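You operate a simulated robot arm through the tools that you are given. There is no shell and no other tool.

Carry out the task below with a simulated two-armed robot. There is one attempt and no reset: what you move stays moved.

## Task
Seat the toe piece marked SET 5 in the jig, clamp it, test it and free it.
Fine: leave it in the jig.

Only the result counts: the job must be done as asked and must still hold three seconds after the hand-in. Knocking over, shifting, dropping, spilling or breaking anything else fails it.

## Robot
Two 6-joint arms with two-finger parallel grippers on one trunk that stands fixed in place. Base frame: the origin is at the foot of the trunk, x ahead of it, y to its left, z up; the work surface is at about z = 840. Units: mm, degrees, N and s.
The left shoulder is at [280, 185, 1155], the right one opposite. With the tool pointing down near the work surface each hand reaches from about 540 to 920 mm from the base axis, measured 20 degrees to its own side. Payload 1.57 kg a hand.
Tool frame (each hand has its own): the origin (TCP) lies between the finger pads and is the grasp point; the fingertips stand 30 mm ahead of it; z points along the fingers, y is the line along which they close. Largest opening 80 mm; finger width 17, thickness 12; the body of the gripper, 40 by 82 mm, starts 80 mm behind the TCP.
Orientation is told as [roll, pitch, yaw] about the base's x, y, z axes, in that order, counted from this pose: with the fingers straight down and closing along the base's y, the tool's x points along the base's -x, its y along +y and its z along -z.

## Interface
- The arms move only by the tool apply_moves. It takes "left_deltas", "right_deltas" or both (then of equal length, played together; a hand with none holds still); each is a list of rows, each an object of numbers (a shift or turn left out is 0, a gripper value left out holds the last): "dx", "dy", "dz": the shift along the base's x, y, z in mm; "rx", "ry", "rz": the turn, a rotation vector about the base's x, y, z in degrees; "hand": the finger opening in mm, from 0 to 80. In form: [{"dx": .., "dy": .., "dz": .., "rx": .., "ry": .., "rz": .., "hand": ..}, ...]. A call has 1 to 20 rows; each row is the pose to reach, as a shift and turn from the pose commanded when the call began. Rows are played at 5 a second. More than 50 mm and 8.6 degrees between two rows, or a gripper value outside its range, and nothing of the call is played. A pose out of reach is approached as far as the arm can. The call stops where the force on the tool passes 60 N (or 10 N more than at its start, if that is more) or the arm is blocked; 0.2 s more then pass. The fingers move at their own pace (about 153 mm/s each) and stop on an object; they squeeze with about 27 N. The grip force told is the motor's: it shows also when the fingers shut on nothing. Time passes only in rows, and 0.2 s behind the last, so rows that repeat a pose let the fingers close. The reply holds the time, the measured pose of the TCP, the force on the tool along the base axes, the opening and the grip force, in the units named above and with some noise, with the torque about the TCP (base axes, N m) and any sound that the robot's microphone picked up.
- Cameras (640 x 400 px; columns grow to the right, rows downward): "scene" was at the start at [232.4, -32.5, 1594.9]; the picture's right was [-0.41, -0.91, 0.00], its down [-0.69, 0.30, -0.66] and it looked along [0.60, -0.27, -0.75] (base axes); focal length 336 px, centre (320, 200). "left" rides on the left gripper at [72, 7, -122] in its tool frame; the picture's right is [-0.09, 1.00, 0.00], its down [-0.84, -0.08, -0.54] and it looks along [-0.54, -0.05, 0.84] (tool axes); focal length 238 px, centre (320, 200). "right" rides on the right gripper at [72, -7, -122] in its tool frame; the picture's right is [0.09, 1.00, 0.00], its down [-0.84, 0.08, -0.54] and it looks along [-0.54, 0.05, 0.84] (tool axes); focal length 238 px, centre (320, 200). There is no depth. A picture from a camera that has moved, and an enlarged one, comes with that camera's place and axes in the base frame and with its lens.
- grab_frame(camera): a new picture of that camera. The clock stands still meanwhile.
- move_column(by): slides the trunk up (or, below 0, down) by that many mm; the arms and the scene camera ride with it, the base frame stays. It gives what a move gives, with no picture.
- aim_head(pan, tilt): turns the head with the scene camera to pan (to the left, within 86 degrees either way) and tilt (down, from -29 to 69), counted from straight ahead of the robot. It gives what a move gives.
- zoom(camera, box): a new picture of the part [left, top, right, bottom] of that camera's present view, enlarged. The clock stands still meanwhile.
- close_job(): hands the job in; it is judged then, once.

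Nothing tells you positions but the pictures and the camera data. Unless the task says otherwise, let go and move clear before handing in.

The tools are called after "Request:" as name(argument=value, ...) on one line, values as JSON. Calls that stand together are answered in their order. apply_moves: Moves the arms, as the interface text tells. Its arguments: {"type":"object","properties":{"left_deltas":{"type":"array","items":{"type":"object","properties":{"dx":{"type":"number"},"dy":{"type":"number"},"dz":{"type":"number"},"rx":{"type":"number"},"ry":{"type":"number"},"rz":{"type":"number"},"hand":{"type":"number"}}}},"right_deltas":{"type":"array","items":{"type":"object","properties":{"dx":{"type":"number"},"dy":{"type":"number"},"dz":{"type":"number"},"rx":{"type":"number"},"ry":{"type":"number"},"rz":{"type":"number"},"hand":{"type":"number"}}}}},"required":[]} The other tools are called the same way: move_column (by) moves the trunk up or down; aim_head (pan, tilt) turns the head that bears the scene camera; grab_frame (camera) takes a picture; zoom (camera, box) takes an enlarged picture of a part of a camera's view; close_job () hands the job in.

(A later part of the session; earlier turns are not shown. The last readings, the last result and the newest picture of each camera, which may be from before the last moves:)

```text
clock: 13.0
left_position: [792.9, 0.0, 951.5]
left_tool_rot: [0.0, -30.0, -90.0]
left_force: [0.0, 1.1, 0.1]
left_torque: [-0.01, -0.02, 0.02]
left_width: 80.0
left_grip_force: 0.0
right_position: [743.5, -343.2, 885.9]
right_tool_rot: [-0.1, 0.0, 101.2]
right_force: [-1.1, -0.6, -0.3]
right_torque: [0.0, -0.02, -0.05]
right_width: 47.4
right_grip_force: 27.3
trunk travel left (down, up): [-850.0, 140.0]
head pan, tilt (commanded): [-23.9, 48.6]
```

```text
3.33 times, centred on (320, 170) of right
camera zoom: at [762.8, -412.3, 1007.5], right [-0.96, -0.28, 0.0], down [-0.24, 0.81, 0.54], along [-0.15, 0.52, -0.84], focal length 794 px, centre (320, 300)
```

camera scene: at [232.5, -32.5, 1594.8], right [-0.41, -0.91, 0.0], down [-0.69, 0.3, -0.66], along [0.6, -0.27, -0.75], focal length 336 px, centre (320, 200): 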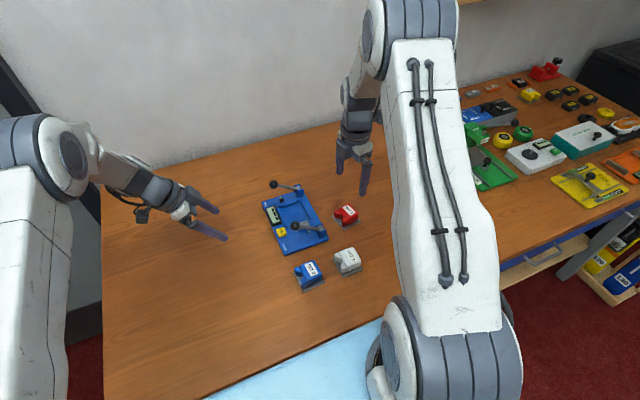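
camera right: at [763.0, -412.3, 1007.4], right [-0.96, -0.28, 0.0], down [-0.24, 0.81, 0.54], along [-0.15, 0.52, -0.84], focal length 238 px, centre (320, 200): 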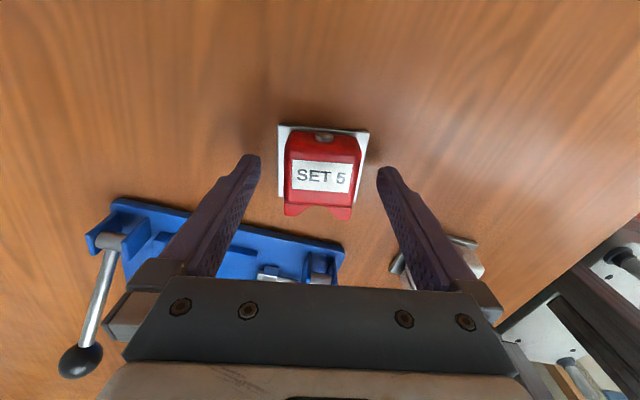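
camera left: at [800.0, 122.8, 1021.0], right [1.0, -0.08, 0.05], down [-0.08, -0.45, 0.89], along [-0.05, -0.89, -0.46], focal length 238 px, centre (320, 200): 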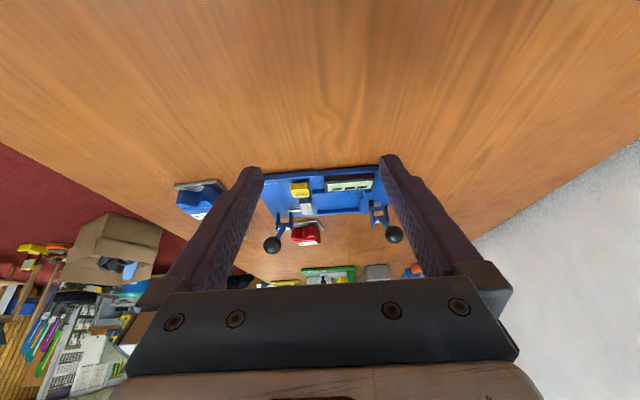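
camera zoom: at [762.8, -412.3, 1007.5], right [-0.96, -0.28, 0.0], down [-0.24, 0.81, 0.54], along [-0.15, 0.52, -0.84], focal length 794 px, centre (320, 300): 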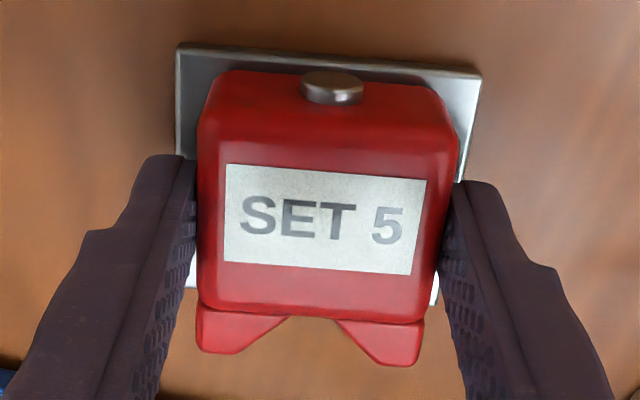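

Gripped at 47 mm, and the plate is centred between the fingers. I'll lift 70 mm, square the piece to the jig (−11.2°), and carry it above the nest, between the two levers.

Request:
apply_moves(right_deltas=[{"dz": 20}, {"dz": 45}, {"dz": 70}, {"dx": 16, "dz": 75, "rz": -2.8}, {"dx": 32, "dz": 75, "rz": -5.6}, {"dx": 48, "dz": 75, "rz": -8.4}, {"dx": 62.9, "dz": 75, "rz": -11.2}, {"dx": 62.9, "dy": 30, "dz": 75, "rz": -11.2}, {"dx": 62.9, "dy": 60, "dz": 75, "rz": -11.2}, {"dx": 62.9, "dy": 90, "dz": 75, "rz": -11.2}, {"dx": 62.9, "dy": 115, "dz": 75, "rz": -11.2}, {"dx": 62.9, "dy": 130.3, "dz": 75, "rz": -11.2}, {"dx": 62.9, "dy": 130.3, "dz": 75, "rz": -11.2}])

Request:
grab_frame(camera="right")

Request:
zoom(camera="left", box=[255, 155, 415, 255])

Request:
zoom(camera="scene", box=[240, 160, 360, 250])

```text
clock: 15.8
left_position: [793.3, -0.4, 951.7]
left_tool_rot: [0.0, -30.1, -90.0]
left_force: [-1.0, 1.2, -0.2]
left_torque: [-0.04, 0.0, 0.0]
left_width: 79.8
left_grip_force: 0.1
right_position: [805.9, -211.5, 961.3]
right_tool_rot: [0.0, 0.1, 89.9]
right_force: [0.0, -0.4, -0.2]
right_torque: [-0.01, -0.03, -0.01]
right_width: 30.0
right_grip_force: 0.0
trunk travel left (down, up): [-850.0, 140.0]
head pan, tilt (commanded): [-23.9, 48.6]
```

```text
taken
camera right: at [811.5, -283.7, 1083.1], right [-1.0, -0.09, 0.0], down [-0.08, 0.84, 0.54], along [-0.05, 0.54, -0.84], focal length 238 px, centre (320, 200)
```

right: 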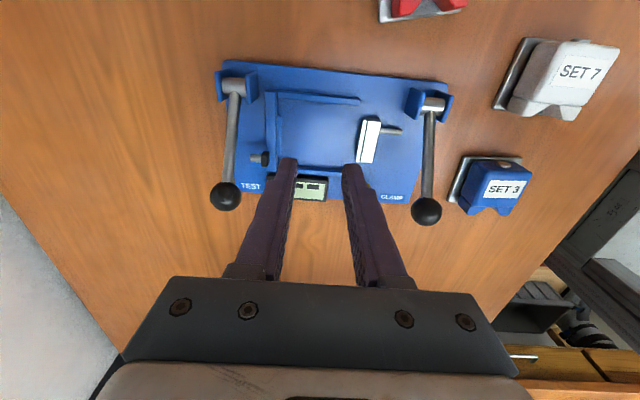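

```text
4.00 times, centred on (335, 205) of left
camera zoom: at [800.0, 122.8, 1021.0], right [1.0, -0.08, 0.05], down [-0.08, -0.45, 0.89], along [-0.05, -0.89, -0.46], focal length 953 px, centre (260, 180)
```

zoom: 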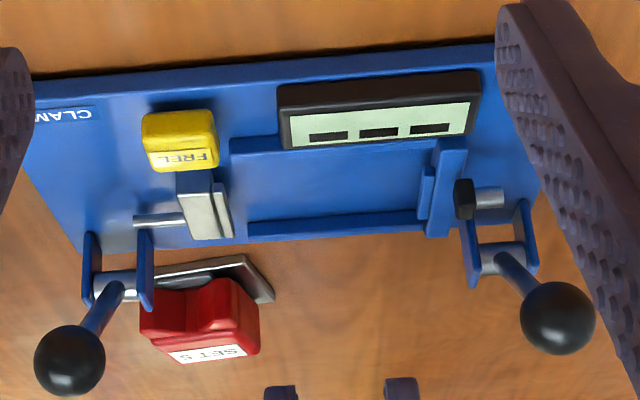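

```text
4.44 times, centred on (300, 205) of scene
camera zoom: at [232.4, -32.4, 1594.8], right [-0.41, -0.91, 0.0], down [-0.69, 0.3, -0.66], along [0.6, -0.27, -0.75], focal length 1492 px, centre (409, 178)
```

zoom: 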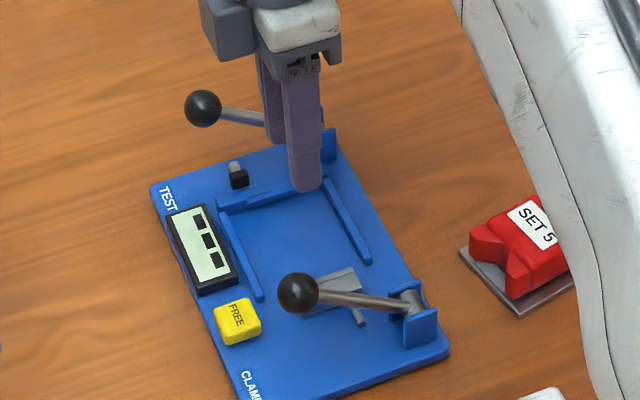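

The grip slipped during the lift: the fingers are at 30 mm and SET 5 is still on the table where it was, upright. I'll go back above it, reopen, and look before trying a deeper, slower grip.

Request:
apply_moves(right_deltas=[{"dy": -30, "hand": 30}, {"dy": -65, "hand": 30}, {"dy": -100, "hand": 40}, {"dy": -130.3, "hand": 60}, {"dx": -16, "dy": -130.3, "dz": 20, "rz": 2.8, "hand": 80}, {"dx": -32, "dy": -130.3, "dz": 40, "rz": 5.6, "hand": 80}, {"dx": -48, "dy": -130.3, "dz": 50, "rz": 8.4, "hand": 80}, {"dx": -62.9, "dy": -130.3, "dz": 50, "rz": 11.2, "hand": 80}, {"dx": -62.9, "dy": -130.3, "dz": 50, "rz": 11.2, "hand": 80}])

Request:
zoom(camera="right", box=[275, 85, 371, 165])

Request:
zoom(camera="left", box=[280, 215, 330, 247])

Request:
zoom(camera="scene", box=[320, 190, 380, 235])

```text
clock: 17.8
left_position: [792.8, -0.0, 951.4]
left_tool_rot: [0.0, -29.9, -90.1]
left_force: [-0.7, -0.4, 0.3]
left_torque: [-0.02, -0.03, -0.04]
left_width: 80.1
left_grip_force: 0.0
right_position: [742.7, -343.4, 1010.4]
right_tool_rot: [0.0, -0.1, 101.2]
right_force: [0.3, 0.7, -0.1]
right_torque: [0.01, 0.01, 0.01]
right_width: 80.3
right_grip_force: 0.1
trunk travel left (down, up): [-850.0, 140.0]
head pan, tilt (commanded): [-23.9, 48.6]
```

```text
5.00 times, centred on (323, 125) of right
camera zoom: at [762.7, -412.3, 1132.5], right [-0.96, -0.28, 0.0], down [-0.24, 0.81, 0.54], along [-0.15, 0.52, -0.84], focal length 1192 px, centre (305, 575)
```

zoom: 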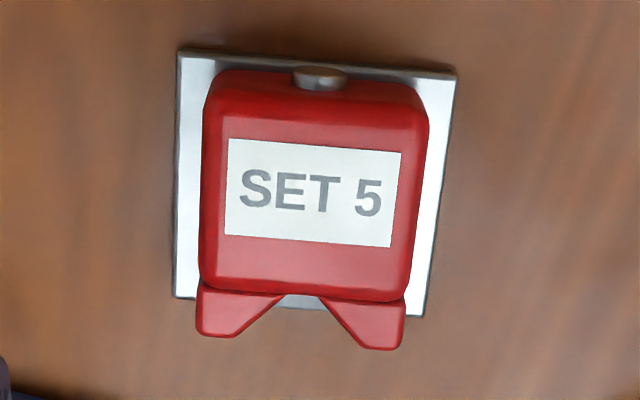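

```text
12.50 times, centred on (305, 231) of left
camera zoom: at [799.9, 122.8, 1021.1], right [1.0, -0.08, 0.05], down [-0.08, -0.45, 0.89], along [-0.05, -0.89, -0.46], focal length 2979 px, centre (508, -188)
```

zoom: 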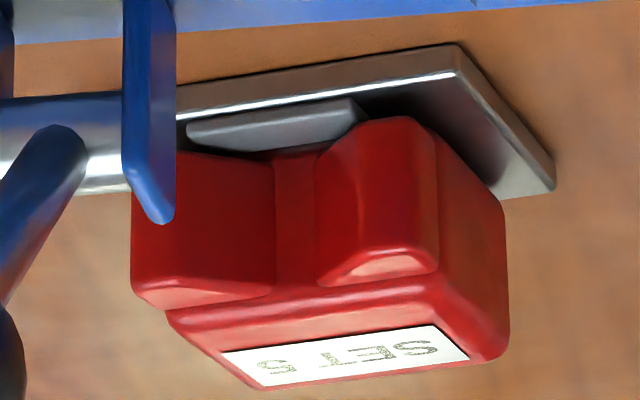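

```text
8.89 times, centred on (350, 212) of scene
camera zoom: at [232.3, -32.5, 1594.9], right [-0.41, -0.91, 0.0], down [-0.69, 0.3, -0.66], along [0.6, -0.27, -0.75], focal length 2985 px, centre (53, 89)
```

zoom: 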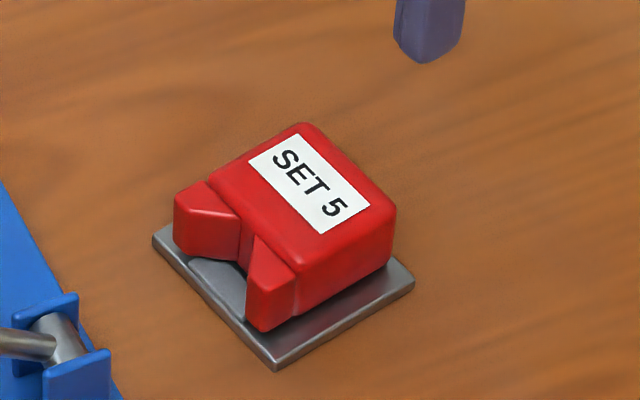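

SET 5 hasn't moved. I'll re-grip slightly deeper and lift very slowly, watching the load.

Request:
apply_moves(right_deltas=[{"dx": -1.0, "dy": 2.3, "dz": -40, "hand": 80}, {"dx": -1.0, "dy": 2.3, "dz": -80, "hand": 80}, {"dx": -1.0, "dy": 2.3, "dz": -110, "hand": 80}, {"dx": -1.0, "dy": 2.3, "dz": -122, "hand": 80}, {"dx": -1.0, "dy": 2.3, "dz": -127.4, "hand": 80}, {"dx": -1.0, "dy": 2.3, "dz": -127.4, "hand": 60}, {"dx": -1.0, "dy": 2.3, "dz": -127.4, "hand": 50}, {"dx": -1.0, "dy": 2.3, "dz": -127.4, "hand": 40}, {"dx": -1.0, "dy": 2.3, "dz": -127.4, "hand": 20}, {"dx": -1.0, "dy": 2.3, "dz": -127.4, "hand": 0}, {"dx": -1.0, "dy": 2.3, "dz": -127.4, "hand": 0}])

Request:
apply_moves(right_deltas=[{"dz": 0.5}, {"dz": 1}, {"dz": 1.5}, {"dz": 2}, {"dz": 2.5}, {"dz": 3}])

Request:
zoom(camera="left", box=[270, 200, 345, 250])

Request:
zoom(camera="right", box=[260, 110, 380, 230])

```text
clock: 20.2
left_position: [794.6, 0.6, 952.6]
left_tool_rot: [0.0, -30.0, -89.9]
left_force: [-1.5, 1.7, 0.0]
left_torque: [0.01, 0.0, 0.04]
left_width: 79.7
left_grip_force: 0.0
right_position: [741.8, -340.8, 883.2]
right_tool_rot: [0.1, 0.0, 101.2]
right_force: [-0.6, -0.2, 0.5]
right_torque: [0.01, -0.08, 0.02]
right_width: 47.3
right_grip_force: 26.8
trunk travel left (down, up): [-850.0, 140.0]
head pan, tilt (commanded): [-23.9, 48.6]
```

```text
clock: 21.6
left_position: [792.9, -1.2, 951.7]
left_tool_rot: [0.0, -30.0, -90.0]
left_force: [0.4, 0.0, 1.1]
left_torque: [0.01, -0.01, 0.0]
left_width: 79.7
left_grip_force: 0.0
right_position: [741.3, -340.4, 886.4]
right_tool_rot: [0.0, 0.0, 101.3]
right_force: [0.2, 0.2, -2.4]
right_torque: [0.01, -0.02, 0.0]
right_width: 47.7
right_grip_force: 27.4
trunk travel left (down, up): [-850.0, 140.0]
head pan, tilt (commanded): [-23.9, 48.6]
```

```text
8.00 times, centred on (308, 225) of left
camera zoom: at [800.0, 122.8, 1021.0], right [1.0, -0.08, 0.05], down [-0.08, -0.45, 0.89], along [-0.05, -0.89, -0.46], focal length 1907 px, centre (420, 0)
```

zoom: 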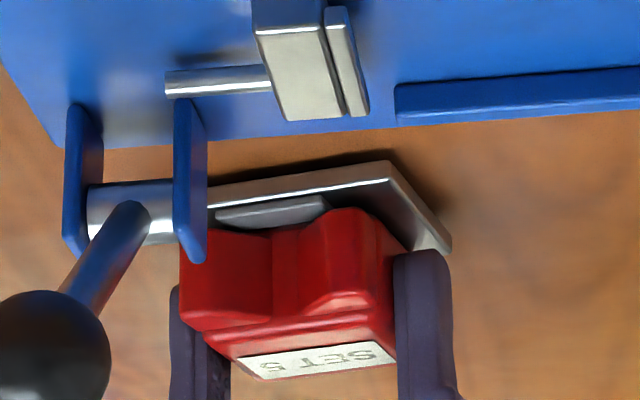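

```text
3.33 times, centred on (320, 170) of right
camera zoom: at [761.6, -409.9, 1008.2], right [-0.96, -0.28, 0.0], down [-0.24, 0.81, 0.54], along [-0.15, 0.52, -0.84], focal length 794 px, centre (320, 300)
```

zoom: 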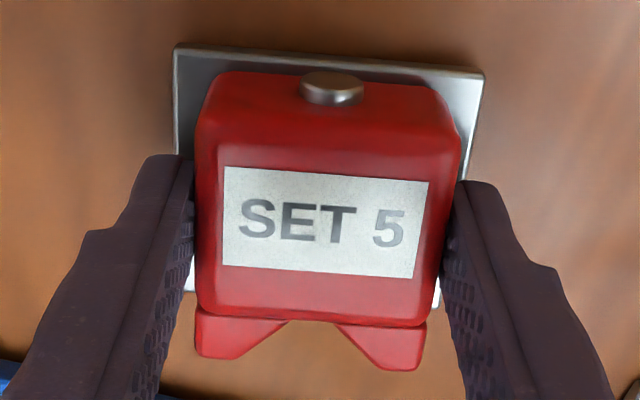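

It lifted cleanly with about 2–3 N of load. I'll keep lifting gently with smooth, small steps.

Request:
apply_moves(right_deltas=[{"dz": 0.5}, {"dz": 1.5}, {"dz": 3}, {"dz": 5}, {"dz": 7.5}, {"dz": 10.5}, {"dz": 14}, {"dz": 18}, {"dz": 22}, {"dz": 26}, {"dz": 30}, {"dz": 34}, {"dz": 38}, {"dz": 42}, {"dz": 46}, {"dz": 49.5}, {"dz": 52}, {"dz": 53.5}, {"dz": 54}, {"dz": 54}])

Request:
zoom(camera="right", box=[260, 110, 380, 230])

Request:
zoom(camera="scene", box=[300, 170, 400, 235])

```text
clock: 25.8
left_position: [792.7, -0.4, 950.5]
left_tool_rot: [0.1, -30.0, -90.0]
left_force: [-0.5, 0.5, 0.4]
left_torque: [-0.03, -0.03, -0.01]
left_width: 80.0
left_grip_force: 0.1
right_position: [741.4, -340.6, 940.6]
right_tool_rot: [0.1, 0.0, 101.1]
right_force: [-0.6, 0.2, -2.3]
right_torque: [0.01, 0.02, 0.02]
right_width: 47.6
right_grip_force: 26.9
trunk travel left (down, up): [-850.0, 140.0]
head pan, tilt (commanded): [-23.9, 48.6]
```

```text
3.33 times, centred on (320, 170) of right
camera zoom: at [762.0, -409.9, 1062.2], right [-0.96, -0.28, 0.0], down [-0.24, 0.81, 0.54], along [-0.15, 0.52, -0.84], focal length 794 px, centre (320, 300)
```

zoom: 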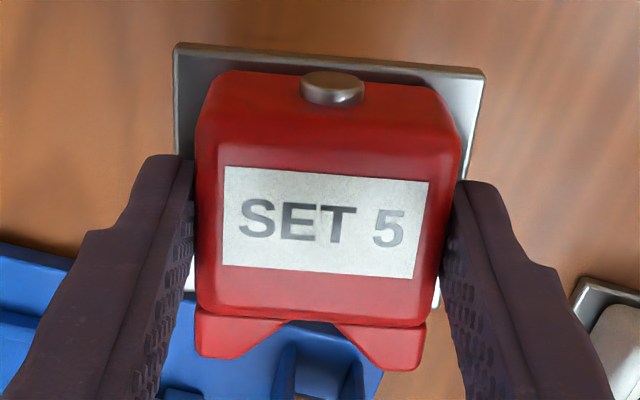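

```text
6.15 times, centred on (350, 202) of scene
camera zoom: at [232.5, -32.6, 1594.8], right [-0.41, -0.91, 0.0], down [-0.69, 0.3, -0.66], along [0.6, -0.27, -0.75], focal length 2067 px, centre (135, 185)
```

zoom: 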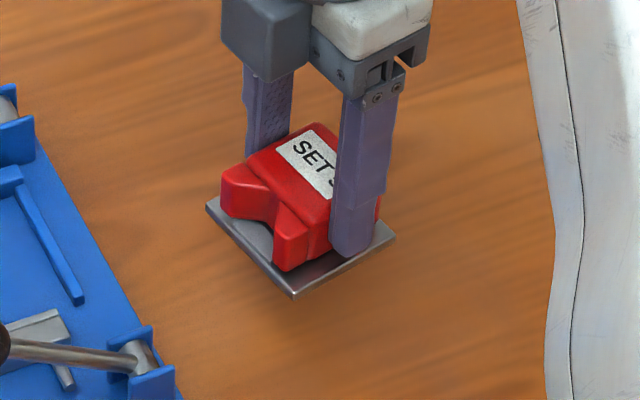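

The grip is steady. Now I'll carry it smoothly: first along +x while squaring the yaw, then along +y over the nest.

Request:
apply_moves(right_deltas=[{"dx": 0.6, "dz": 0.2, "rz": -0.1}, {"dx": 2.6, "dz": 0.8, "rz": -0.45}, {"dx": 5.8, "dz": 1.8, "rz": -1.0}, {"dx": 10.3, "dz": 3.2, "rz": -1.8}, {"dx": 16, "dz": 5, "rz": -2.8}, {"dx": 23.1, "dz": 7.2, "rz": -4.0}, {"dx": 30.8, "dz": 9.6, "rz": -5.4}, {"dx": 38.5, "dz": 12, "rz": -6.7}, {"dx": 45.6, "dz": 14.2, "rz": -7.95}, {"dx": 52, "dz": 16.2, "rz": -9.1}, {"dx": 57.1, "dz": 17.8, "rz": -10.0}, {"dx": 61, "dz": 19, "rz": -10.6}, {"dx": 63.2, "dz": 19.7, "rz": -11.0}, {"dx": 64.2, "dz": 20, "rz": -11.2}, {"dx": 64.2, "dz": 20, "rz": -11.2}])

Request:
apply_moves(right_deltas=[{"dy": 0.6}, {"dy": 2.6}, {"dy": 5.8}, {"dy": 10.3}, {"dy": 16.1}, {"dy": 23.1}, {"dy": 31.5}, {"dy": 40.5}, {"dy": 50.2}, {"dy": 59.8}, {"dy": 69.4}, {"dy": 79.1}, {"dy": 88.7}, {"dy": 97.7}, {"dy": 106.1}, {"dy": 113.2}, {"dy": 119.6}, {"dy": 124.7}, {"dy": 127.3}, {"dy": 128.6}])

Request:
grab_frame(camera="right")

Request:
zoom(camera="left", box=[255, 155, 415, 255])

Request:
zoom(camera="scene", box=[240, 150, 360, 250])

```text
clock: 29.0
left_position: [792.8, 0.8, 951.5]
left_tool_rot: [0.0, -30.1, -90.0]
left_force: [0.1, 0.8, -0.9]
left_torque: [-0.01, 0.0, 0.01]
left_width: 80.3
left_grip_force: 0.1
right_position: [805.6, -340.7, 961.0]
right_tool_rot: [0.0, 0.0, 90.0]
right_force: [-0.4, 0.3, -2.1]
right_torque: [0.02, 0.01, 0.0]
right_width: 47.6
right_grip_force: 26.9
trunk travel left (down, up): [-850.0, 140.0]
head pan, tilt (commanded): [-23.9, 48.6]
```

```text
clock: 33.2
left_position: [793.0, 0.6, 952.0]
left_tool_rot: [0.0, -30.0, -90.0]
left_force: [0.1, -0.8, 0.1]
left_torque: [0.0, 0.02, 0.02]
left_width: 80.2
left_grip_force: 0.1
right_position: [805.1, -212.0, 960.7]
right_tool_rot: [0.1, 0.0, 90.0]
right_force: [-0.4, -0.1, -2.6]
right_torque: [-0.01, 0.0, 0.0]
right_width: 47.5
right_grip_force: 26.8
trunk travel left (down, up): [-850.0, 140.0]
head pan, tilt (commanded): [-23.9, 48.6]
```

```text
taken
camera right: at [812.2, -283.4, 1082.3], right [-1.0, -0.09, 0.0], down [-0.08, 0.84, 0.54], along [-0.05, 0.54, -0.84], focal length 238 px, centre (320, 200)
```

right: 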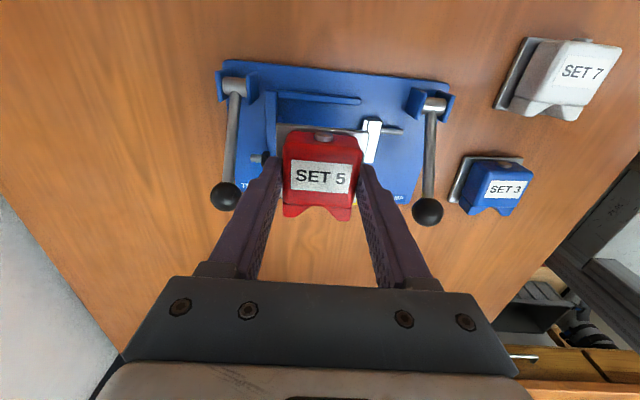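

```text
4.00 times, centred on (335, 205) of left
camera zoom: at [800.0, 122.8, 1021.0], right [1.0, -0.08, 0.05], down [-0.08, -0.45, 0.89], along [-0.05, -0.89, -0.46], focal length 953 px, centre (260, 180)
```

zoom: 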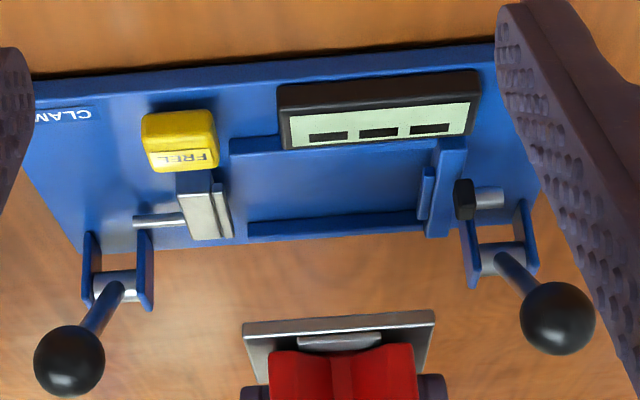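

```text
4.00 times, centred on (300, 200) of scene
camera zoom: at [232.5, -32.5, 1594.8], right [-0.41, -0.91, 0.0], down [-0.69, 0.3, -0.66], along [0.6, -0.27, -0.75], focal length 1343 px, centre (400, 200)
```

zoom: 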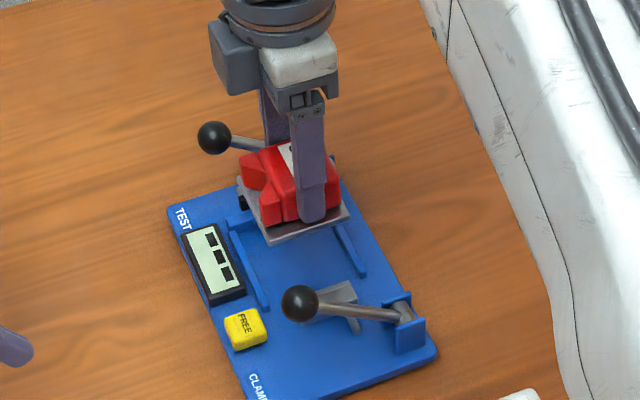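

SET 5 is squared up above the nest. I'll lower it until the plate is about 5 mm above the ledges, then check alignment.

Request:
apply_moves(right_deltas=[{"dz": -0.5}, {"dz": -2}, {"dz": -4.5}, {"dz": -8}, {"dz": -12}, {"dz": -16.5}, {"dz": -21}, {"dz": -25.5}, {"dz": -30}, {"dz": -34.5}, {"dz": -38.5}, {"dz": -42}, {"dz": -45}, {"dz": -47}, {"dz": -48}, {"dz": -48}])

Request:
zoom(camera="left", box=[285, 170, 385, 232])

Request:
zoom(camera="right", box=[230, 80, 410, 220])

Request:
zoom(camera="scene", box=[260, 170, 340, 240])

```text
clock: 36.6
left_position: [793.9, 0.9, 951.9]
left_tool_rot: [0.0, -30.0, -90.1]
left_force: [-0.1, -0.8, 0.2]
left_torque: [-0.01, 0.02, -0.01]
left_width: 80.0
left_grip_force: 0.1
right_position: [806.5, -211.6, 913.5]
right_tool_rot: [0.0, 0.0, 90.0]
right_force: [-0.6, 0.3, -2.5]
right_torque: [0.02, -0.01, -0.03]
right_width: 47.5
right_grip_force: 26.8
trunk travel left (down, up): [-850.0, 140.0]
head pan, tilt (commanded): [-23.9, 48.6]
```

```text
6.40 times, centred on (335, 201) of left
camera zoom: at [800.1, 122.8, 1021.0], right [1.0, -0.08, 0.05], down [-0.08, -0.45, 0.89], along [-0.05, -0.89, -0.46], focal length 1525 px, centre (224, 194)
```

zoom: 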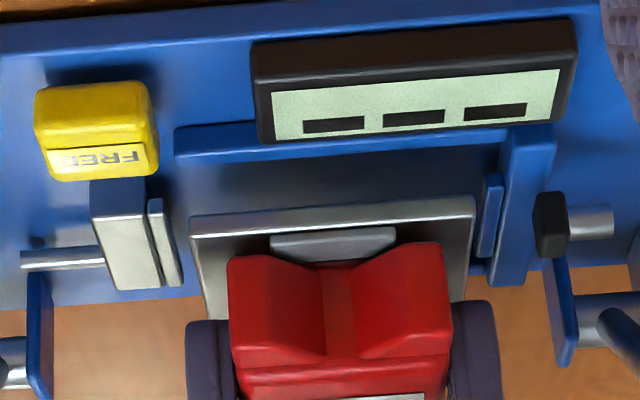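

```text
2.86 times, centred on (320, 150) of right
camera zoom: at [812.3, -283.7, 1034.2], right [-1.0, -0.09, 0.0], down [-0.08, 0.84, 0.54], along [-0.05, 0.54, -0.84], focal length 681 px, centre (320, 343)
```

zoom: 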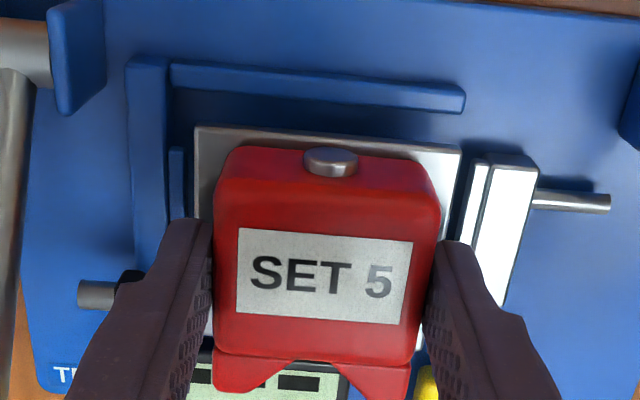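

```text
5.71 times, centred on (300, 205) of scene
camera zoom: at [232.5, -32.5, 1594.8], right [-0.41, -0.91, 0.0], down [-0.69, 0.3, -0.66], along [0.6, -0.27, -0.75], focal length 1919 px, centre (434, 171)
```

zoom: 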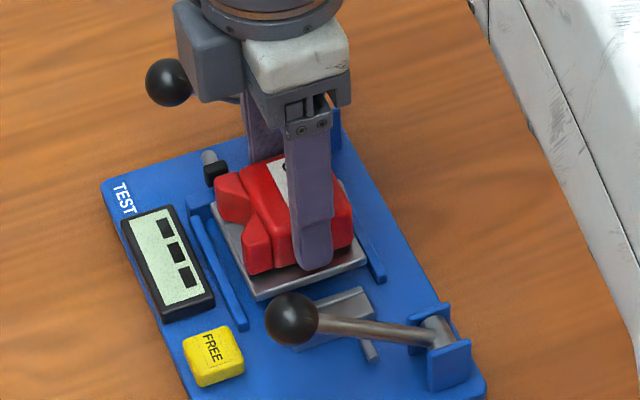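

Alignment is close: the plate spans x 774.8–838.4 between the lips (769 and 842.4). I'll nudge it -0.8 mm in x and -1.5 mm in y, and lower it to about 3 mm above the nest floor.

Request:
apply_moves(right_deltas=[{"dx": -0.3, "dy": -0.5}, {"dx": -0.8, "dy": -1.5, "dz": -0.5}, {"dx": -0.8, "dy": -1.5, "dz": -2}, {"dx": -0.8, "dy": -1.5, "dz": -4}, {"dx": -0.8, "dy": -1.5, "dz": -6}, {"dx": -0.8, "dy": -1.5, "dz": -8}, {"dx": -0.8, "dy": -1.5, "dz": -10}, {"dx": -0.8, "dy": -1.5, "dz": -12}, {"dx": -0.8, "dy": -1.5, "dz": -13.5}, {"dx": -0.8, "dy": -1.5, "dz": -14}, {"dx": -0.8, "dy": -1.5, "dz": -14}])

Request:
zoom(camera="left", box=[285, 170, 385, 232])

Request:
zoom(camera="right", box=[230, 80, 410, 220])

Request:
zoom(camera="scene", box=[270, 185, 330, 230])

```text
clock: 39.0
left_position: [793.1, -0.8, 951.6]
left_tool_rot: [0.1, -29.9, -90.0]
left_force: [0.5, -1.0, 0.1]
left_torque: [0.01, 0.0, -0.01]
left_width: 80.1
left_grip_force: 0.1
right_position: [804.7, -212.8, 899.1]
right_tool_rot: [0.0, 0.1, 90.0]
right_force: [0.5, -0.3, -2.4]
right_torque: [-0.02, -0.04, 0.0]
right_width: 47.6
right_grip_force: 26.7
trunk travel left (down, up): [-850.0, 140.0]
head pan, tilt (commanded): [-23.9, 48.6]
```

```text
6.40 times, centred on (335, 201) of left
camera zoom: at [800.0, 122.8, 1021.0], right [1.0, -0.08, 0.05], down [-0.08, -0.45, 0.89], along [-0.05, -0.89, -0.46], focal length 1525 px, centre (224, 194)
```

zoom: 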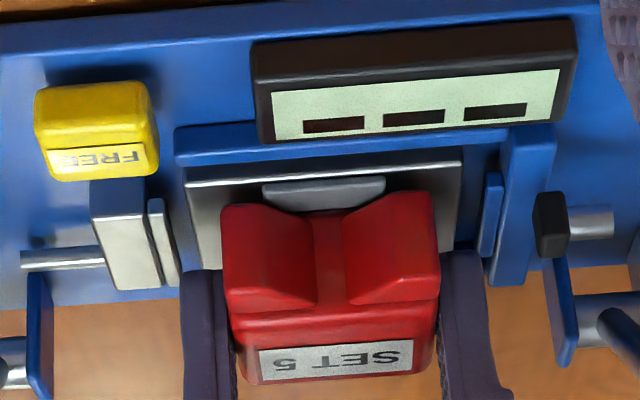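

```text
2.86 times, centred on (320, 150) of right
camera zoom: at [811.3, -285.6, 1020.3], right [-1.0, -0.09, 0.0], down [-0.08, 0.84, 0.54], along [-0.05, 0.54, -0.84], focal length 681 px, centre (320, 343)
```

zoom: 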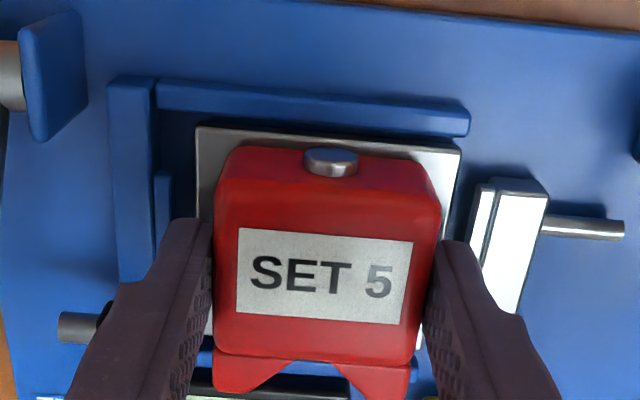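

```text
8.89 times, centred on (300, 208) of scene
camera zoom: at [232.5, -32.5, 1594.8], right [-0.41, -0.91, 0.0], down [-0.69, 0.3, -0.66], along [0.6, -0.27, -0.75], focal length 2985 px, centre (498, 133)
```

zoom: 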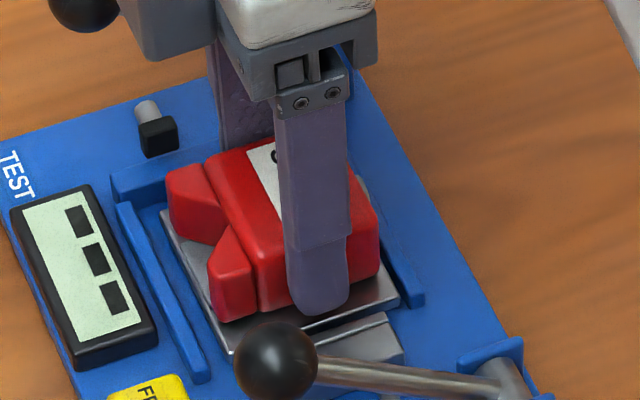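

The plate is hovering inside the nest. I'll zoom in on the gaps on each side to centre it in y before setting it down.

Request:
zoom(camera="scene", box=[278, 196, 310, 226])

Request:
zoom(camera="right", box=[262, 95, 372, 165])

Request:
zoom(camera="left", box=[340, 180, 380, 210])

Request:
zoom(camera="scene", box=[300, 190, 332, 222])

```text
13.33 times, centred on (294, 211) of scene
camera zoom: at [232.5, -32.5, 1594.8], right [-0.41, -0.91, 0.0], down [-0.69, 0.3, -0.66], along [0.6, -0.27, -0.75], focal length 4478 px, centre (667, 53)
```

zoom: 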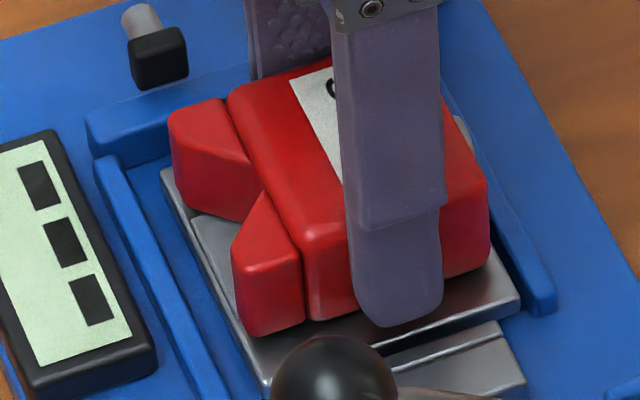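

```text
5.71 times, centred on (317, 130) of right
camera zoom: at [811.3, -285.6, 1020.3], right [-1.0, -0.09, 0.0], down [-0.08, 0.84, 0.54], along [-0.05, 0.54, -0.84], focal length 1362 px, centre (337, 600)
```

zoom: 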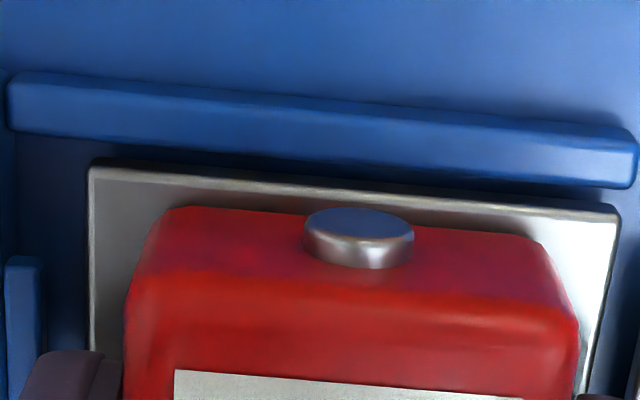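

```text
13.33 times, centred on (360, 195) of left
camera zoom: at [800.0, 122.8, 1021.0], right [1.0, -0.08, 0.05], down [-0.08, -0.45, 0.89], along [-0.05, -0.89, -0.46], focal length 3178 px, centre (-213, 267)
```

zoom: 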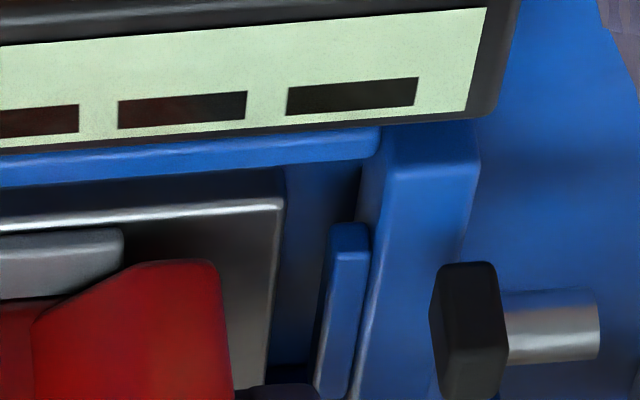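

```text
12.50 times, centred on (316, 206) of scene
camera zoom: at [232.5, -32.5, 1594.8], right [-0.41, -0.91, 0.0], down [-0.69, 0.3, -0.66], along [0.6, -0.27, -0.75], focal length 4198 px, centre (370, 125)
```

zoom: 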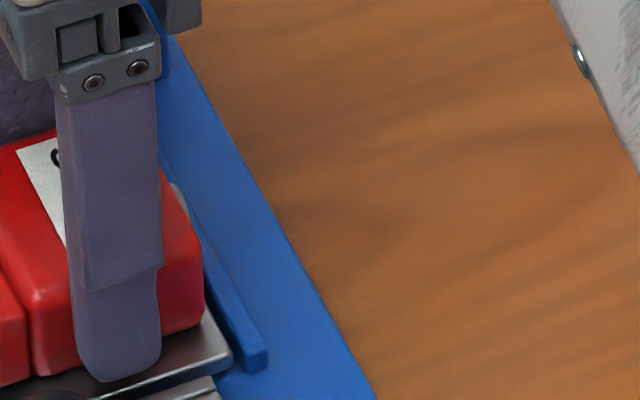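

By comparing the raw gaps, the piece should go about 2 mm toward +y. I'll do that, then lower the last 3 mm to the floor in small steps while watching the force.

Request:
apply_moves(right_deltas=[{"dy": 0.7}, {"dy": 1.5}, {"dy": 2.0}, {"dy": 2.0, "dz": -0.5}, {"dy": 2.0, "dz": -1.0}, {"dy": 2.0, "dz": -1.5}, {"dy": 2.0, "dz": -2.0}, {"dy": 2.0, "dz": -2.0}])

Request:
zoom(camera="scene", box=[278, 196, 310, 226])

Request:
zoom(camera="right", box=[262, 95, 372, 165])

Request:
zoom(camera="left", box=[285, 170, 385, 232])

```text
clock: 40.8
left_position: [793.6, -0.6, 951.7]
left_tool_rot: [-0.1, -29.9, -90.0]
left_force: [-0.1, -0.4, 0.2]
left_torque: [-0.02, 0.03, -0.01]
left_width: 80.0
left_grip_force: 0.0
right_position: [804.3, -211.0, 896.1]
right_tool_rot: [0.0, 0.0, 90.1]
right_force: [0.1, -0.4, -1.9]
right_torque: [-0.01, 0.01, 0.0]
right_width: 47.4
right_grip_force: 26.7
trunk travel left (down, up): [-850.0, 140.0]
head pan, tilt (commanded): [-23.9, 48.6]
```

```text
13.33 times, centred on (294, 211) of scene
camera zoom: at [232.5, -32.5, 1594.8], right [-0.41, -0.91, 0.0], down [-0.69, 0.3, -0.66], along [0.6, -0.27, -0.75], focal length 4478 px, centre (667, 53)
```

zoom: 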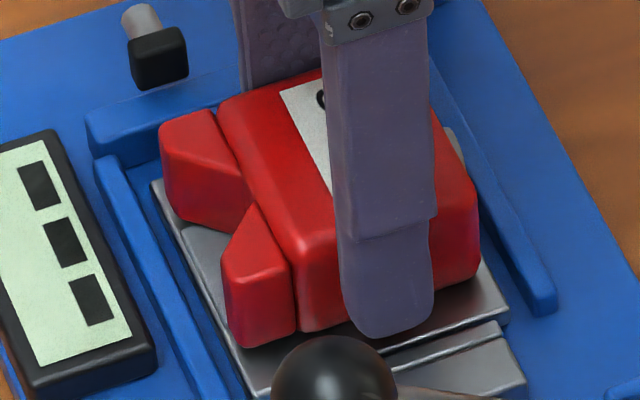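

```text
5.71 times, centred on (317, 130) of right
camera zoom: at [811.2, -283.2, 1018.1], right [-1.0, -0.09, 0.0], down [-0.08, 0.84, 0.54], along [-0.05, 0.54, -0.84], focal length 1362 px, centre (337, 600)
```

zoom: 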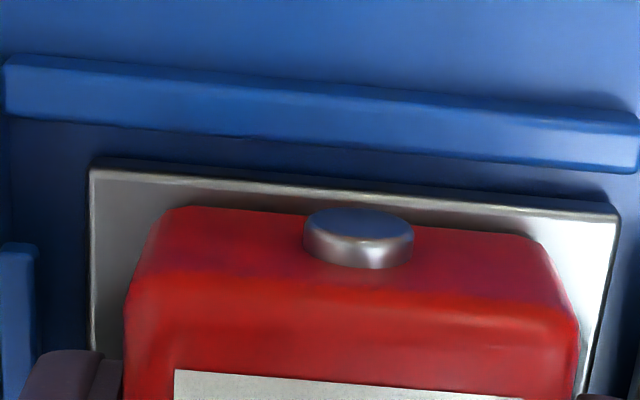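

```text
6.40 times, centred on (335, 201) of left
camera zoom: at [800.0, 122.8, 1021.0], right [1.0, -0.08, 0.05], down [-0.08, -0.45, 0.89], along [-0.05, -0.89, -0.46], focal length 1525 px, centre (224, 194)
```

zoom: 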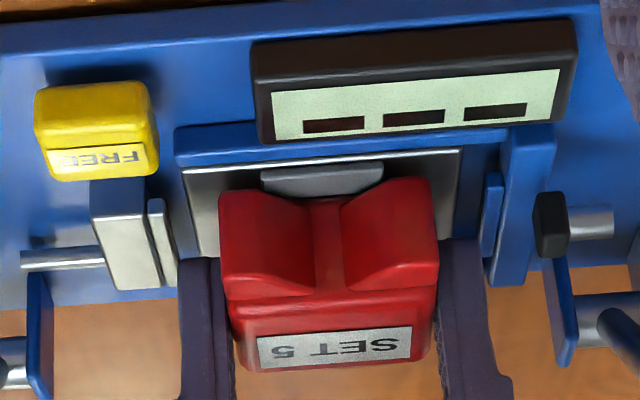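

Now nearly centred. I'll nudge −0.7 mm in y and settle it onto the floor.

Request:
apply_moves(right_deltas=[{"dy": -0.4}, {"dy": -0.7}, {"dy": -0.7, "dz": -0.3}, {"dy": -0.7, "dz": -0.6}, {"dy": -0.7, "dz": -0.9}, {"dy": -0.7, "dz": -0.9}])

```text
clock: 42.2
left_position: [793.5, 0.1, 951.4]
left_tool_rot: [-0.1, -30.0, -90.0]
left_force: [0.5, 0.6, 0.3]
left_torque: [-0.04, -0.01, -0.03]
left_width: 79.8
left_grip_force: 0.1
right_position: [804.8, -211.9, 895.3]
right_tool_rot: [-0.1, -0.1, 90.1]
right_force: [1.4, 0.8, -2.8]
right_torque: [0.01, -0.03, 0.02]
right_width: 47.8
right_grip_force: 27.1
trunk travel left (down, up): [-850.0, 140.0]
head pan, tilt (commanded): [-23.9, 48.6]
```

Request:
apply_moves(right_deltas=[{"dz": -0.3}, {"dz": -0.5}, {"dz": -0.5}])

Request:
zoom(camera="left", box=[300, 180, 370, 215])

```text
clock: 43.0
left_position: [793.5, -0.2, 952.0]
left_tool_rot: [0.1, -30.0, -89.9]
left_force: [-0.7, 1.2, -0.6]
left_torque: [0.01, 0.0, 0.0]
left_width: 80.1
left_grip_force: 0.0
right_position: [805.4, -212.0, 895.5]
right_tool_rot: [0.0, -0.1, 90.0]
right_force: [-0.6, -0.2, -0.2]
right_torque: [0.06, 0.03, 0.01]
right_width: 47.6
right_grip_force: 26.8
trunk travel left (down, up): [-850.0, 140.0]
head pan, tilt (commanded): [-23.9, 48.6]
```

```text
9.14 times, centred on (335, 198) of left
camera zoom: at [800.0, 122.8, 1021.1], right [1.0, -0.08, 0.05], down [-0.08, -0.45, 0.89], along [-0.05, -0.89, -0.46], focal length 2179 px, centre (183, 223)
```

zoom: 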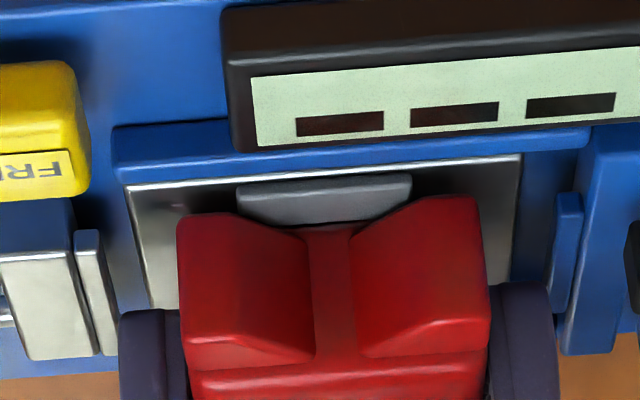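

The plate has touched down, since the load has left the gripper. I'll settle it fully, open slightly, raise 5 mm so the fingertips clear the lip, and re-grip to slide it under the back lip.

Request:
apply_moves(right_deltas=[{"dz": -0.3, "hand": 0}, {"dz": -0.3, "hand": 46}, {"dz": -0.3, "hand": 49}, {"dz": -0.3, "hand": 50.5}, {"dz": -0.3, "hand": 50.5}])

Request:
apply_moves(right_deltas=[{"dz": 0.5}, {"dz": 1.5}, {"dz": 3}, {"dz": 4.5}, {"dz": 5}, {"dz": 5}])

Request:
zoom(camera="left", box=[285, 170, 385, 232])

Request:
zoom(camera="right", box=[230, 80, 410, 220])

Request:
zoom(camera="scene", box=[278, 196, 310, 226])

```text
clock: 44.2
left_position: [793.3, 0.1, 952.1]
left_tool_rot: [0.0, -30.0, -90.0]
left_force: [0.0, 0.0, 0.1]
left_torque: [0.02, 0.0, -0.01]
left_width: 79.6
left_grip_force: 0.0
right_position: [805.4, -212.6, 895.8]
right_tool_rot: [0.0, 0.0, 90.0]
right_force: [0.5, -0.3, -0.3]
right_torque: [0.01, 0.02, -0.02]
right_width: 50.3
right_grip_force: 0.0
trunk travel left (down, up): [-850.0, 140.0]
head pan, tilt (commanded): [-23.9, 48.6]
```

```text
clock: 45.6
left_position: [792.7, -1.2, 951.4]
left_tool_rot: [0.0, -30.1, -90.0]
left_force: [-0.5, 0.1, -0.6]
left_torque: [0.0, 0.01, 0.0]
left_width: 79.9
left_grip_force: 0.1
right_position: [805.7, -212.3, 902.2]
right_tool_rot: [0.0, 0.0, 89.9]
right_force: [0.0, 0.4, -0.3]
right_torque: [0.02, 0.03, -0.03]
right_width: 50.7
right_grip_force: 0.0
trunk travel left (down, up): [-850.0, 140.0]
head pan, tilt (commanded): [-23.9, 48.6]
```

```text
6.40 times, centred on (335, 201) of left
camera zoom: at [800.0, 122.8, 1021.0], right [1.0, -0.08, 0.05], down [-0.08, -0.45, 0.89], along [-0.05, -0.89, -0.46], focal length 1525 px, centre (224, 194)
```

zoom: 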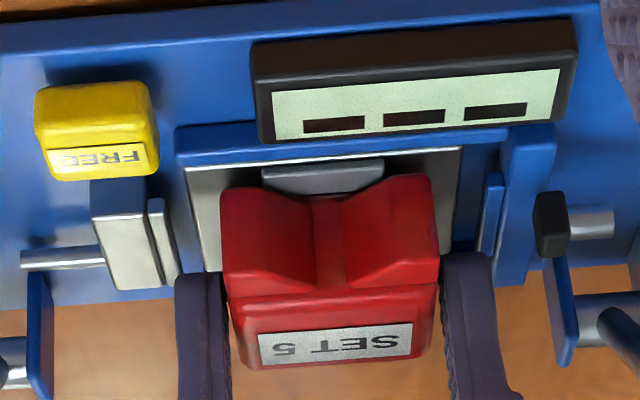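

```text
2.86 times, centred on (320, 150) of right
camera zoom: at [811.6, -284.1, 1021.7], right [-1.0, -0.09, 0.0], down [-0.08, 0.84, 0.54], along [-0.05, 0.54, -0.84], focal length 681 px, centre (320, 343)
```

zoom: 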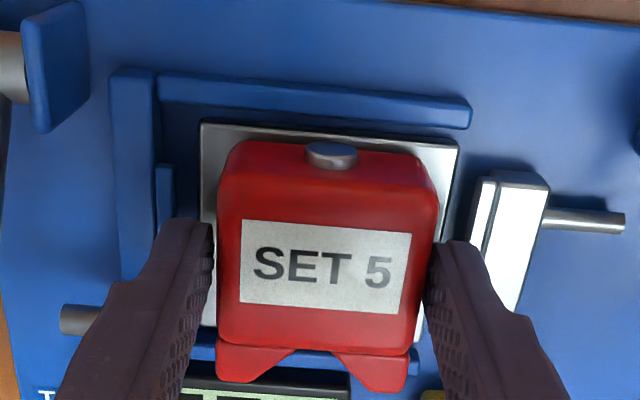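

```text
13.33 times, centred on (294, 211) of scene
camera zoom: at [232.4, -32.5, 1594.8], right [-0.41, -0.91, 0.0], down [-0.69, 0.3, -0.66], along [0.6, -0.27, -0.75], focal length 4478 px, centre (667, 53)
```

zoom: 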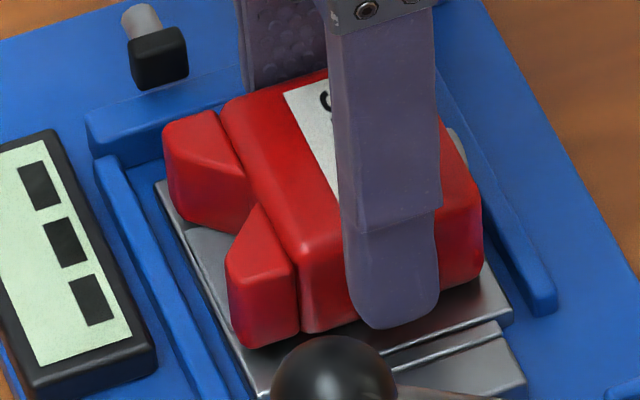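

The piece rests square in the nest. Re-gripping at the higher position and sliding it +x toward the back lip in small steps.

Request:
apply_moves(right_deltas=[{"hand": 47}, {"hand": 40}, {"hand": 40}, {"dx": 0.5, "hand": 40}, {"dx": 1.5, "hand": 40}, {"dx": 2.5, "hand": 40}, {"dx": 3.5, "hand": 40}, {"dx": 4.5, "hand": 40}, {"dx": 5.5, "hand": 40}, {"dx": 6.5, "hand": 40}, {"dx": 7.0, "hand": 40}, {"dx": 7.0, "hand": 40}])

Request:
zoom(camera="left", box=[300, 170, 390, 225])

Request:
zoom(camera="right", box=[230, 80, 410, 220])

```text
clock: 48.2
left_position: [794.3, 1.0, 951.3]
left_tool_rot: [0.0, -29.9, -90.1]
left_force: [-0.1, 0.4, 1.1]
left_torque: [0.0, 0.0, -0.01]
left_width: 80.1
left_grip_force: 0.0
right_position: [811.9, -211.7, 900.2]
right_tool_rot: [0.0, 0.1, 89.9]
right_force: [-2.1, -0.7, 1.6]
right_torque: [-0.02, 0.11, -0.02]
right_width: 47.7
right_grip_force: 27.1
trunk travel left (down, up): [-850.0, 140.0]
head pan, tilt (commanded): [-23.9, 48.6]
```

```text
7.11 times, centred on (345, 198) of left
camera zoom: at [799.9, 122.8, 1021.1], right [1.0, -0.08, 0.05], down [-0.08, -0.45, 0.89], along [-0.05, -0.89, -0.46], focal length 1695 px, centre (142, 218)
```

zoom: 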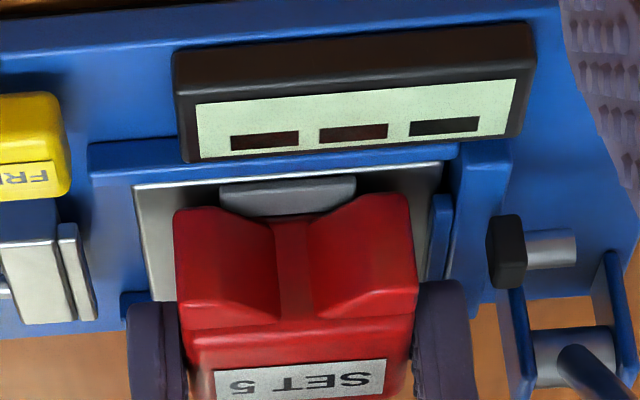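

```text
2.86 times, centred on (320, 150) of right
camera zoom: at [818.5, -283.9, 1021.7], right [-1.0, -0.09, 0.0], down [-0.08, 0.84, 0.54], along [-0.05, 0.54, -0.84], focal length 681 px, centre (320, 343)
```

zoom: 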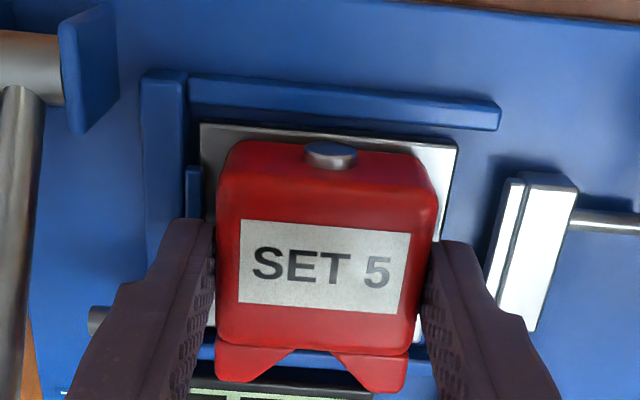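

Request:
apply_moves(right_deltas=[{"dx": 0.5}, {"dx": 1.0}, {"dx": 1.5}, {"dx": 2.0}, {"dx": 2.0}])

Request:
zoom(camera="left", box=[340, 180, 380, 210])

Request:
zoom(camera="right", box=[255, 95, 335, 165])

```text
clock: 49.4
left_position: [793.7, 0.5, 951.7]
left_tool_rot: [0.0, -30.0, -90.1]
left_force: [-0.2, -0.1, -0.3]
left_torque: [0.01, 0.02, 0.02]
left_width: 80.0
left_grip_force: 0.1
right_position: [814.5, -212.1, 900.4]
right_tool_rot: [0.0, 0.0, 90.0]
right_force: [-2.1, 0.4, 2.5]
right_torque: [0.03, 0.04, 0.01]
right_width: 47.7
right_grip_force: 26.8
trunk travel left (down, up): [-850.0, 140.0]
head pan, tilt (commanded): [-23.9, 48.6]
```

```text
13.33 times, centred on (360, 195) of left
camera zoom: at [799.8, 122.8, 1021.2], right [1.0, -0.08, 0.05], down [-0.08, -0.45, 0.89], along [-0.05, -0.89, -0.46], focal length 3178 px, centre (-213, 267)
```

zoom: 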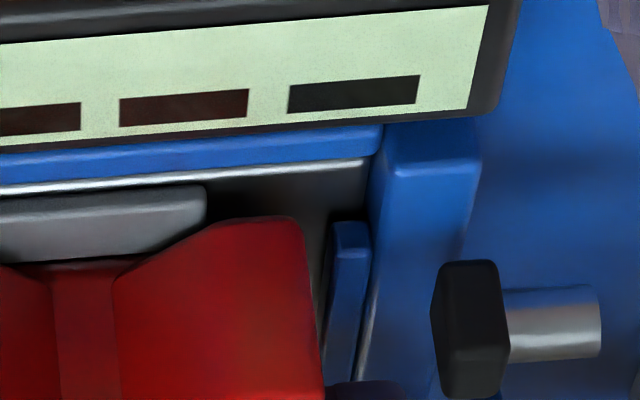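

```text
5.71 times, centred on (295, 130) of right
camera zoom: at [820.4, -283.9, 1021.7], right [-1.0, -0.09, 0.0], down [-0.08, 0.84, 0.54], along [-0.05, 0.54, -0.84], focal length 1362 px, centre (463, 600)
```

zoom: 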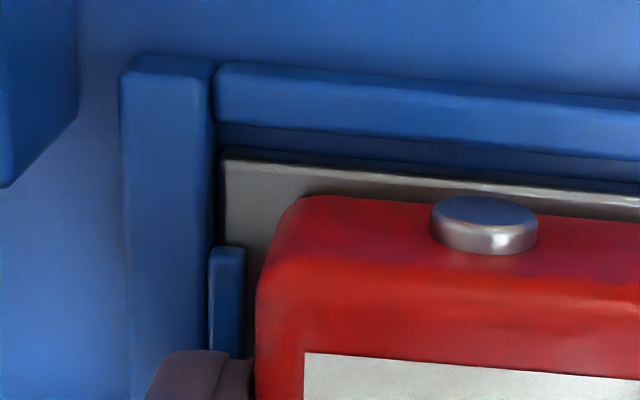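

The plate is under the lip with a hairline gap left to the back face. A few more fine steps until contact.

Request:
apply_moves(right_deltas=[{"dx": 0.3}, {"dx": 0.6}, {"dx": 0.6}])

```text
clock: 50.2
left_position: [792.1, -0.0, 952.6]
left_tool_rot: [0.0, -30.0, -90.1]
left_force: [-1.0, 0.8, -0.5]
left_torque: [-0.01, -0.01, -0.03]
left_width: 79.8
left_grip_force: 0.0
right_position: [814.3, -212.6, 901.3]
right_tool_rot: [0.0, 0.0, 89.9]
right_force: [-3.3, 1.2, 2.6]
right_torque: [0.03, -0.01, -0.04]
right_width: 47.4
right_grip_force: 26.7
trunk travel left (down, up): [-850.0, 140.0]
head pan, tilt (commanded): [-23.9, 48.6]
```

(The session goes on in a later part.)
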